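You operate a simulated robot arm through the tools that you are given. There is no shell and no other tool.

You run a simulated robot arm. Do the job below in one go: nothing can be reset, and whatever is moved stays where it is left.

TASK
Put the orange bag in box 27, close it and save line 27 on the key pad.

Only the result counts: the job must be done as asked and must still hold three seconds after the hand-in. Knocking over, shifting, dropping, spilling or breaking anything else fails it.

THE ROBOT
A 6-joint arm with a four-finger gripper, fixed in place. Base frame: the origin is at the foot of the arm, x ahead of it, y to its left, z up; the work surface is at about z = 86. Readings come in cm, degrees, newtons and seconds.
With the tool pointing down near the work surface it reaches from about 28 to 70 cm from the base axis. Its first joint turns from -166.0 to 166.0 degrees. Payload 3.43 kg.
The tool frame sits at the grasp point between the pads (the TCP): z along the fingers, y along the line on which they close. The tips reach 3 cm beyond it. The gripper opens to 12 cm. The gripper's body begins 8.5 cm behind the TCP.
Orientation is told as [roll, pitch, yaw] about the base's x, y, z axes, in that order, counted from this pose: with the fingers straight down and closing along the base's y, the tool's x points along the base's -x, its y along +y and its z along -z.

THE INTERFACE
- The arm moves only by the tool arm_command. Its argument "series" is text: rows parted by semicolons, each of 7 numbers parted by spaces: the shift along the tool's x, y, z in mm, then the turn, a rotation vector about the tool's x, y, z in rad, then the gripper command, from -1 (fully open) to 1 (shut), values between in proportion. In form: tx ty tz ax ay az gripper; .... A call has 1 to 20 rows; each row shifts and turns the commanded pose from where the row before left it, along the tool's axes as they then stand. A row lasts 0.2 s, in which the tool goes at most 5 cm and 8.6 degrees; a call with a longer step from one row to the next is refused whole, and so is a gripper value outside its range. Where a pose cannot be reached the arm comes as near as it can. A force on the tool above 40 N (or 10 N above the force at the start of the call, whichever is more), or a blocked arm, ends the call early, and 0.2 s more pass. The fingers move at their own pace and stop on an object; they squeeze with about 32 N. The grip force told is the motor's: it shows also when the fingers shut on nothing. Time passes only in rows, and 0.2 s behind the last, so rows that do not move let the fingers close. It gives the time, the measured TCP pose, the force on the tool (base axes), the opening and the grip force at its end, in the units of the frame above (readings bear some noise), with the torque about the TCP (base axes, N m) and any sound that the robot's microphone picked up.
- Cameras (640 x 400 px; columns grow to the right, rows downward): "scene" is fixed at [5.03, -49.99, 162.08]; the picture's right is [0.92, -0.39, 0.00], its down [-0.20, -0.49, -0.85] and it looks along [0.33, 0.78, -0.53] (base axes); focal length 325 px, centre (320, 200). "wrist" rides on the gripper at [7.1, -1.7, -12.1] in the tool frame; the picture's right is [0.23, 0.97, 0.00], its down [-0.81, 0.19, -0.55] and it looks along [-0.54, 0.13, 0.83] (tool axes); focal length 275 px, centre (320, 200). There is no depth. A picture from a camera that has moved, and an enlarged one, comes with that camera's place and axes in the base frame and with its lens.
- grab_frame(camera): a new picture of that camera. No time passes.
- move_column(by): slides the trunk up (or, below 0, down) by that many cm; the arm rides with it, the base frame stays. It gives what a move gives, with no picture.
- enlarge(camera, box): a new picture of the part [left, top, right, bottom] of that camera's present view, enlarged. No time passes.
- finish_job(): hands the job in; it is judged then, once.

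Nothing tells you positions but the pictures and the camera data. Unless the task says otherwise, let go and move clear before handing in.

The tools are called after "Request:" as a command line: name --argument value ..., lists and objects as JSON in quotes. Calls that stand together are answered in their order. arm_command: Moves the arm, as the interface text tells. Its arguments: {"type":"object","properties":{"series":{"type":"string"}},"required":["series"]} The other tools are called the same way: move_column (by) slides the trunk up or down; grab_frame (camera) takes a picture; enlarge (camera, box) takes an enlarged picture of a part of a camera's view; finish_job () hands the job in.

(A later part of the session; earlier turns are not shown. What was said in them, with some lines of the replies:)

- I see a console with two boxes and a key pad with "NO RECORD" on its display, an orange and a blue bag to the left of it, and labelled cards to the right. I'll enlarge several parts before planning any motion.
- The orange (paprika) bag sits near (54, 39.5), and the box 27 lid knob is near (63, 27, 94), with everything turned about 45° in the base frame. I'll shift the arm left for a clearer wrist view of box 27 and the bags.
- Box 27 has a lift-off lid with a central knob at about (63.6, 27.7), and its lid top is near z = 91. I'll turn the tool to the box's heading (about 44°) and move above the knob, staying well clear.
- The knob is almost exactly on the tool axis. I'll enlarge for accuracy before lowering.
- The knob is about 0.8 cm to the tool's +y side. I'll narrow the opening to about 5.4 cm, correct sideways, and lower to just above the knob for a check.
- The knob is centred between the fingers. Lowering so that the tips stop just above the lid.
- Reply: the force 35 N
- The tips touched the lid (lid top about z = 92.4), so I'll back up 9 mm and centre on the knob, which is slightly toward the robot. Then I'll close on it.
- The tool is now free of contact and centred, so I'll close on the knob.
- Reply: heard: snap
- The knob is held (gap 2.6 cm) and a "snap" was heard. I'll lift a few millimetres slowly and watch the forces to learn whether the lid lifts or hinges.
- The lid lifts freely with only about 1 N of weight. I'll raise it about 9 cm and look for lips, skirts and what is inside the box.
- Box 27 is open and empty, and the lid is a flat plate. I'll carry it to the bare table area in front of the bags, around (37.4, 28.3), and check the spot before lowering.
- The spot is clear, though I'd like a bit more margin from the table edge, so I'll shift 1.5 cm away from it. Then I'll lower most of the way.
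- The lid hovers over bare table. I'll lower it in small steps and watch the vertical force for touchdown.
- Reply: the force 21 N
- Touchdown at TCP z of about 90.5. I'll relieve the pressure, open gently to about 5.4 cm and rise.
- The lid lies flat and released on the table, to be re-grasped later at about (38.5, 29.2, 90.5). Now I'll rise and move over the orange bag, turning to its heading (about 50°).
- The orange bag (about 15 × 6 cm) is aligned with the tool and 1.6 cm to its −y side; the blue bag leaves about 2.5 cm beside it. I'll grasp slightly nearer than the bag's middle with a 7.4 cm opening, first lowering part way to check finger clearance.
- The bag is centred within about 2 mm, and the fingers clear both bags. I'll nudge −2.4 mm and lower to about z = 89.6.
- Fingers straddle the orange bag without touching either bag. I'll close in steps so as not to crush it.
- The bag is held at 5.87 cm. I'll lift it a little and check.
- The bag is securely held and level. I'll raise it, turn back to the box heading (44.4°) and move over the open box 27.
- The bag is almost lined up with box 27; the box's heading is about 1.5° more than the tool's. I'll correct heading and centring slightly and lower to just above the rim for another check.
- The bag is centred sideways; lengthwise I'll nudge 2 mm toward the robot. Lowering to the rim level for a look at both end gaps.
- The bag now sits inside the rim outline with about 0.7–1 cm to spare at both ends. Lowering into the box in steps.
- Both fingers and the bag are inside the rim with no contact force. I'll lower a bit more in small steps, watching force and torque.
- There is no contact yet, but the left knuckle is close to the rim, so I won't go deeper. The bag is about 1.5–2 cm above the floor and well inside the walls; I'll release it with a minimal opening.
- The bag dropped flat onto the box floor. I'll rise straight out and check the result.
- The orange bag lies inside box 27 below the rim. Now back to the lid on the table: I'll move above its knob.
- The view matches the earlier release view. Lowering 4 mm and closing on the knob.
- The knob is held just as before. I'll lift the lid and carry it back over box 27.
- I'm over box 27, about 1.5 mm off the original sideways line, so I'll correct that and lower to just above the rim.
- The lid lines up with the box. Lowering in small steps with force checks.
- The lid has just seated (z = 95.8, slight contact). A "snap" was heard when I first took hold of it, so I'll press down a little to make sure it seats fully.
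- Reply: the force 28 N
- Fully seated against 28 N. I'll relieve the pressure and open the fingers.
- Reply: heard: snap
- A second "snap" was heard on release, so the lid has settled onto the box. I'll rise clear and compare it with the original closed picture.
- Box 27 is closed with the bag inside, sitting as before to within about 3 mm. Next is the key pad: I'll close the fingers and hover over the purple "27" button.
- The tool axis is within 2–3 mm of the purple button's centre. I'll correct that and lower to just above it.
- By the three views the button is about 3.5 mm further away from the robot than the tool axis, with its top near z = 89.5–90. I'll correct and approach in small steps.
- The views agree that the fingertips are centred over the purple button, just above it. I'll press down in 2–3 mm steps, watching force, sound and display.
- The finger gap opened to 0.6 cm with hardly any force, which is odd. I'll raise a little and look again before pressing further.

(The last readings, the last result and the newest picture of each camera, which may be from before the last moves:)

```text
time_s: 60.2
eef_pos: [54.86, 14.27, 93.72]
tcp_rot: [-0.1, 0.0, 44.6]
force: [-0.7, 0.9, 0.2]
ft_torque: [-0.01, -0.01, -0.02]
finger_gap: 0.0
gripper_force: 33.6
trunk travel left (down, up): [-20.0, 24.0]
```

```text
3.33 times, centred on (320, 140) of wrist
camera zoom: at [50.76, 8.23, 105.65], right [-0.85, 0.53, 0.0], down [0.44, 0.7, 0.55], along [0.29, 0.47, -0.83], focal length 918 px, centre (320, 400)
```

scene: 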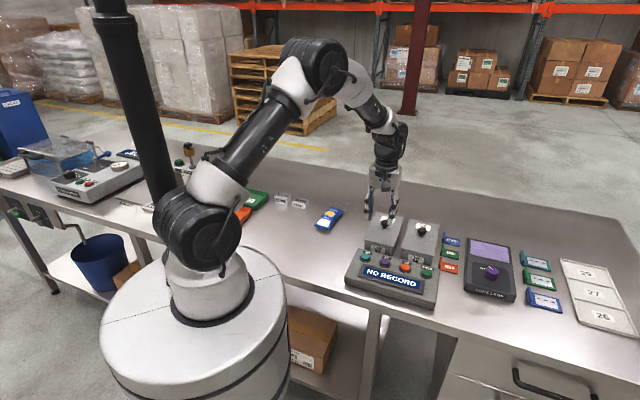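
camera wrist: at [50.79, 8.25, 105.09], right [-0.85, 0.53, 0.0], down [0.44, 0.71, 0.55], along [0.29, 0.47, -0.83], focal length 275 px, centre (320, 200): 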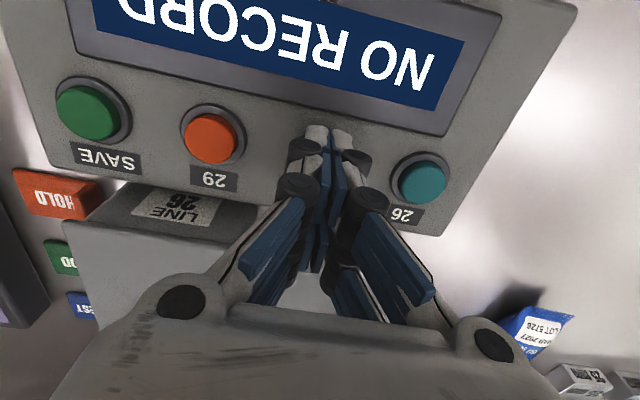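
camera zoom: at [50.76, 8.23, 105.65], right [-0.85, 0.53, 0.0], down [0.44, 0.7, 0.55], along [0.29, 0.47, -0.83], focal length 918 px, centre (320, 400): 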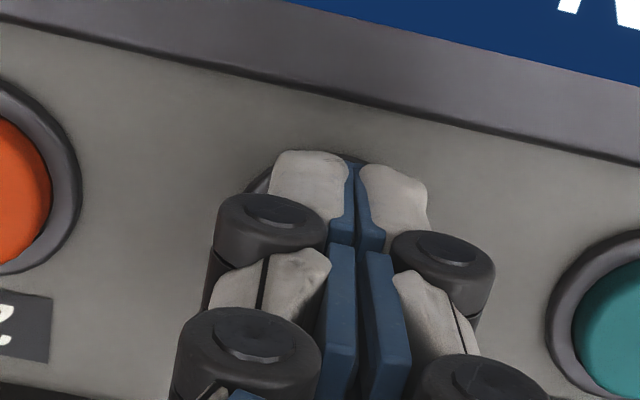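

The gap is back to zero and the fingers look the same in both pictures, so I'll press again, a little further, in small steps.

Request:
arm_command --series "0 0 4 0 0 0 1; 0 0 4 0 0 0 1; 0 0 0 0 0 0 1"

Request:
enlarge --camera "scene" --box '[350, 230, 450, 300]'

```text
time_s: 61.0
eef_pos: [54.69, 14.44, 92.88]
tcp_rot: [0.1, 0.0, 44.5]
force: [-1.7, 0.0, 2.7]
ft_torque: [0.01, 0.05, -0.03]
finger_gap: 0.61
gripper_force: 33.7
trunk travel left (down, up): [-20.0, 24.0]
heard: click
```

```text
5.71 times, centred on (400, 265) of scene
camera zoom: at [5.03, -49.99, 162.08], right [0.92, -0.39, 0.0], down [-0.2, -0.49, -0.85], along [0.33, 0.78, -0.53], focal length 1855 px, centre (-137, -171)
```

zoom: 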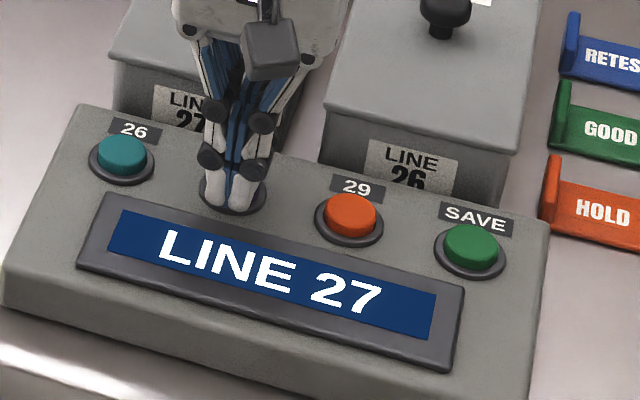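

Click heard and the display shows "LINE 27". Now I'll rise, move about 12.9 cm along the row to the green SAVE button, and check the position before pressing.

Request:
arm_command --series "0 0 -10 0 0 0 1; 0 0 -20 0 0 0 1; 0 0 -20 0 0 0 1; 0 -32 0 0 0 0 1; 0 -32 0 0 0 0 1; 0 -32 0 0 0 0 1; 0 -33 0 0 0 0 1; 0 0 0 0 0 0 1; 0 0 0 0 0 0 1"

Request:
grab_frame --camera "wrist"

Request:
enlarge --camera "scene" --box '[350, 220, 470, 300]'

```text
time_s: 63.0
eef_pos: [63.82, 5.18, 98.07]
tcp_rot: [0.0, -0.1, 44.5]
force: [0.4, 0.0, 0.3]
ft_torque: [0.02, -0.03, 0.02]
finger_gap: 0.0
gripper_force: 33.2
trunk travel left (down, up): [-20.0, 24.0]
```

```text
taken
camera wrist: at [59.94, -0.87, 110.03], right [-0.85, 0.53, 0.0], down [0.44, 0.7, 0.55], along [0.29, 0.47, -0.83], focal length 275 px, centre (320, 200)
```

wrist: 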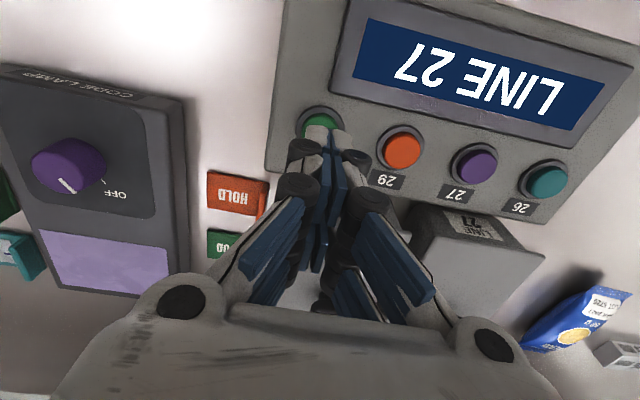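

```text
5.00 times, centred on (410, 260) of scene
camera zoom: at [5.03, -49.99, 162.08], right [0.92, -0.39, 0.0], down [-0.2, -0.49, -0.85], along [0.33, 0.78, -0.53], focal length 1623 px, centre (-130, -100)
```

zoom: 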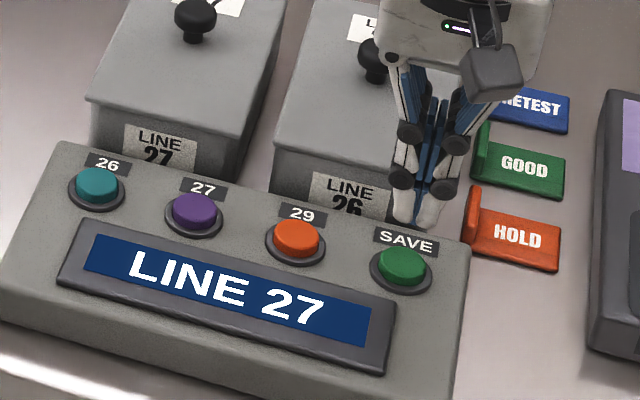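

Request:
enlarge --camera "wrist" --box '[260, 80, 440, 200]'

```text
3.33 times, centred on (350, 140) of wrist
camera zoom: at [59.94, -0.87, 110.03], right [-0.85, 0.53, 0.0], down [0.44, 0.7, 0.55], along [0.29, 0.47, -0.83], focal length 918 px, centre (220, 400)
```

zoom: 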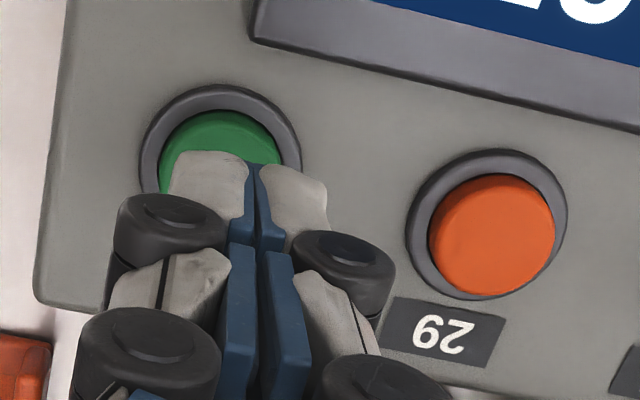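

SAVE is centred under the tool within about 1 mm. Lowering and pressing as before.

Request:
arm_command --series "0 0 20 0 0 0 1; 0 0 20 0 0 0 1; 0 0 5 0 0 0 1; 0 0 0 0 0 0 1; 0 0 4 0 0 0 1; 0 0 3 0 0 0 1; 0 0 0 0 0 0 1"

Request:
enlarge --camera "scene" --box '[350, 220, 470, 300]'

```text
time_s: 64.6
eef_pos: [63.75, 5.14, 92.81]
tcp_rot: [0.0, 0.0, 44.5]
force: [0.2, -1.3, 2.6]
ft_torque: [-0.06, 0.04, -0.01]
finger_gap: 0.58
gripper_force: 33.1
trunk travel left (down, up): [-20.0, 24.0]
heard: click
```

```text
5.00 times, centred on (410, 260) of scene
camera zoom: at [5.03, -49.99, 162.08], right [0.92, -0.39, 0.0], down [-0.2, -0.49, -0.85], along [0.33, 0.78, -0.53], focal length 1623 px, centre (-130, -100)
```

zoom: 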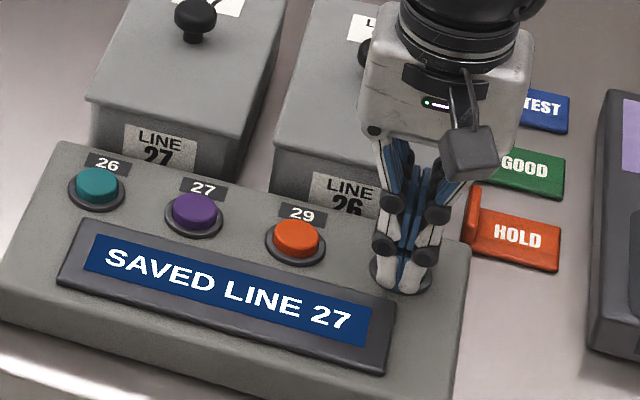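

The display reads "SAVED LINE 27". I'll rise clear, then check the whole scene before handing in.

Request:
arm_command --series "0 0 -10 0 0 0 1; 0 0 -30 0 0 0 1; 0 0 -40 0 0 0 1; 0 0 -40 0 0 0 1; 0 0 -40 0 0 0 1; 30 0 -20 0 0 0 1; 30 0 0 0 0 0 1; 30 0 0 0 0 0 1; 0 0 0 0 0 0 1; 0 0 0 0 0 0 1"

Request:
grab_frame --camera "scene"

Request:
enlarge --camera "scene" --box '[300, 190, 460, 310]'

Request:
enlarge --camera "scene" --box '[340, 200, 460, 275]'

Request:
grab_frame --camera "wrist"

```text
time_s: 66.8
eef_pos: [57.19, -1.04, 110.6]
tcp_rot: [0.0, 0.0, 44.6]
force: [-0.1, 0.1, -0.6]
ft_torque: [0.01, 0.0, -0.02]
finger_gap: 0.0
gripper_force: 33.7
trunk travel left (down, up): [-20.0, 24.0]
```

```text
taken
```

scene: 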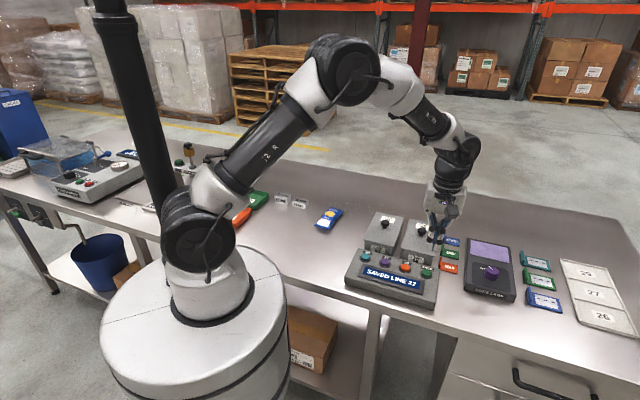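

```text
3.33 times, centred on (380, 250) of scene
camera zoom: at [5.03, -49.99, 162.08], right [0.92, -0.39, 0.0], down [-0.2, -0.49, -0.85], along [0.33, 0.78, -0.53], focal length 1082 px, centre (120, 33)
```

zoom: 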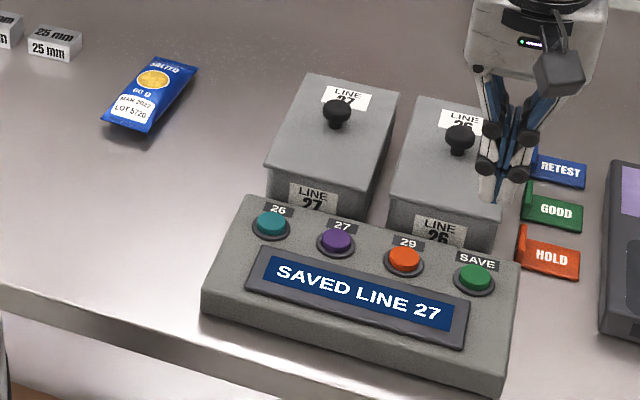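

```text
5.33 times, centred on (400, 238) of scene
camera zoom: at [5.03, -49.99, 162.08], right [0.92, -0.39, 0.0], down [-0.2, -0.49, -0.85], along [0.33, 0.78, -0.53], focal length 1731 px, centre (-107, 0)
```

zoom: 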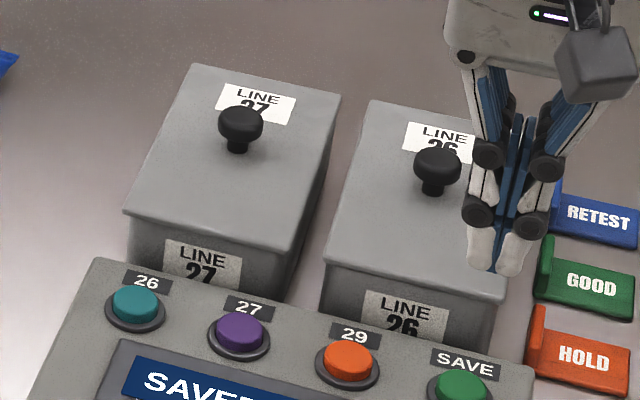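

```text
taken
camera wrist: at [53.23, -7.24, 122.66], right [-0.85, 0.53, 0.0], down [0.44, 0.71, 0.55], along [0.29, 0.47, -0.83], focal length 275 px, centre (320, 200)
```

wrist: 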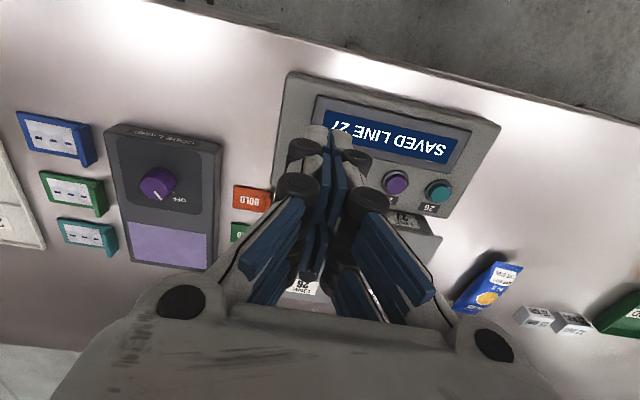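

Everything else looks in place. One last close look at how the lid of box 27 sits.

Request:
enlarge --camera "scene" --box '[358, 205, 408, 260]'

Request:
enlarge --camera "scene" --box '[395, 210, 445, 265]'

```text
7.27 times, centred on (383, 232) of scene
camera zoom: at [5.03, -49.99, 162.08], right [0.92, -0.39, 0.0], down [-0.2, -0.49, -0.85], along [0.33, 0.78, -0.53], focal length 2361 px, centre (-138, -36)
```

zoom: 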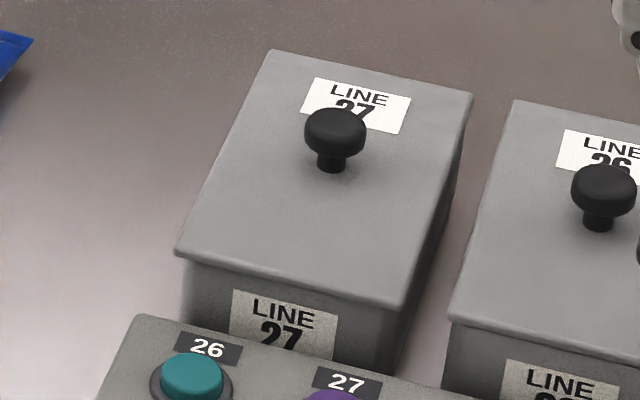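

```text
7.27 times, centred on (420, 238) of scene
camera zoom: at [5.03, -49.99, 162.08], right [0.92, -0.39, 0.0], down [-0.2, -0.49, -0.85], along [0.33, 0.78, -0.53], focal length 2361 px, centre (-407, -73)
```

zoom: 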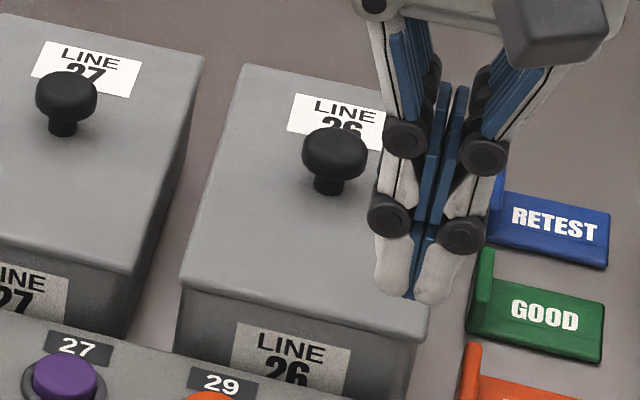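

The orange bag is in box 27 with the lid seated flat, the display shows "SAVED LINE 27", and nothing else looks disturbed. The arm is clear of everything, so I'm handing in.

Request:
finish_job

```text
The job is handed in.
```

The orange (paprika) bag is in box 27 with its lid back on, and line 27 is saved. The job is handed in, but I got no verdict back.

- **Bag:** it lies flat inside box 27, below the rim. I let it fall about 2 cm to the box floor because the gripper's knuckles were close to the rim.
- **Lid:** it sits flat and covers the box. I pressed it down with about 28 N, and it snapped into place when I let go.
- **Key pad:** I pressed 27 and then SAVE, each with a click. The display now reads "SAVED LINE 27".
- **Surroundings:** box 27 itself ended up about 3 mm to the left of where it started. In the final pictures everything else near the work area looked in place, and the arm was clear before I handed in.
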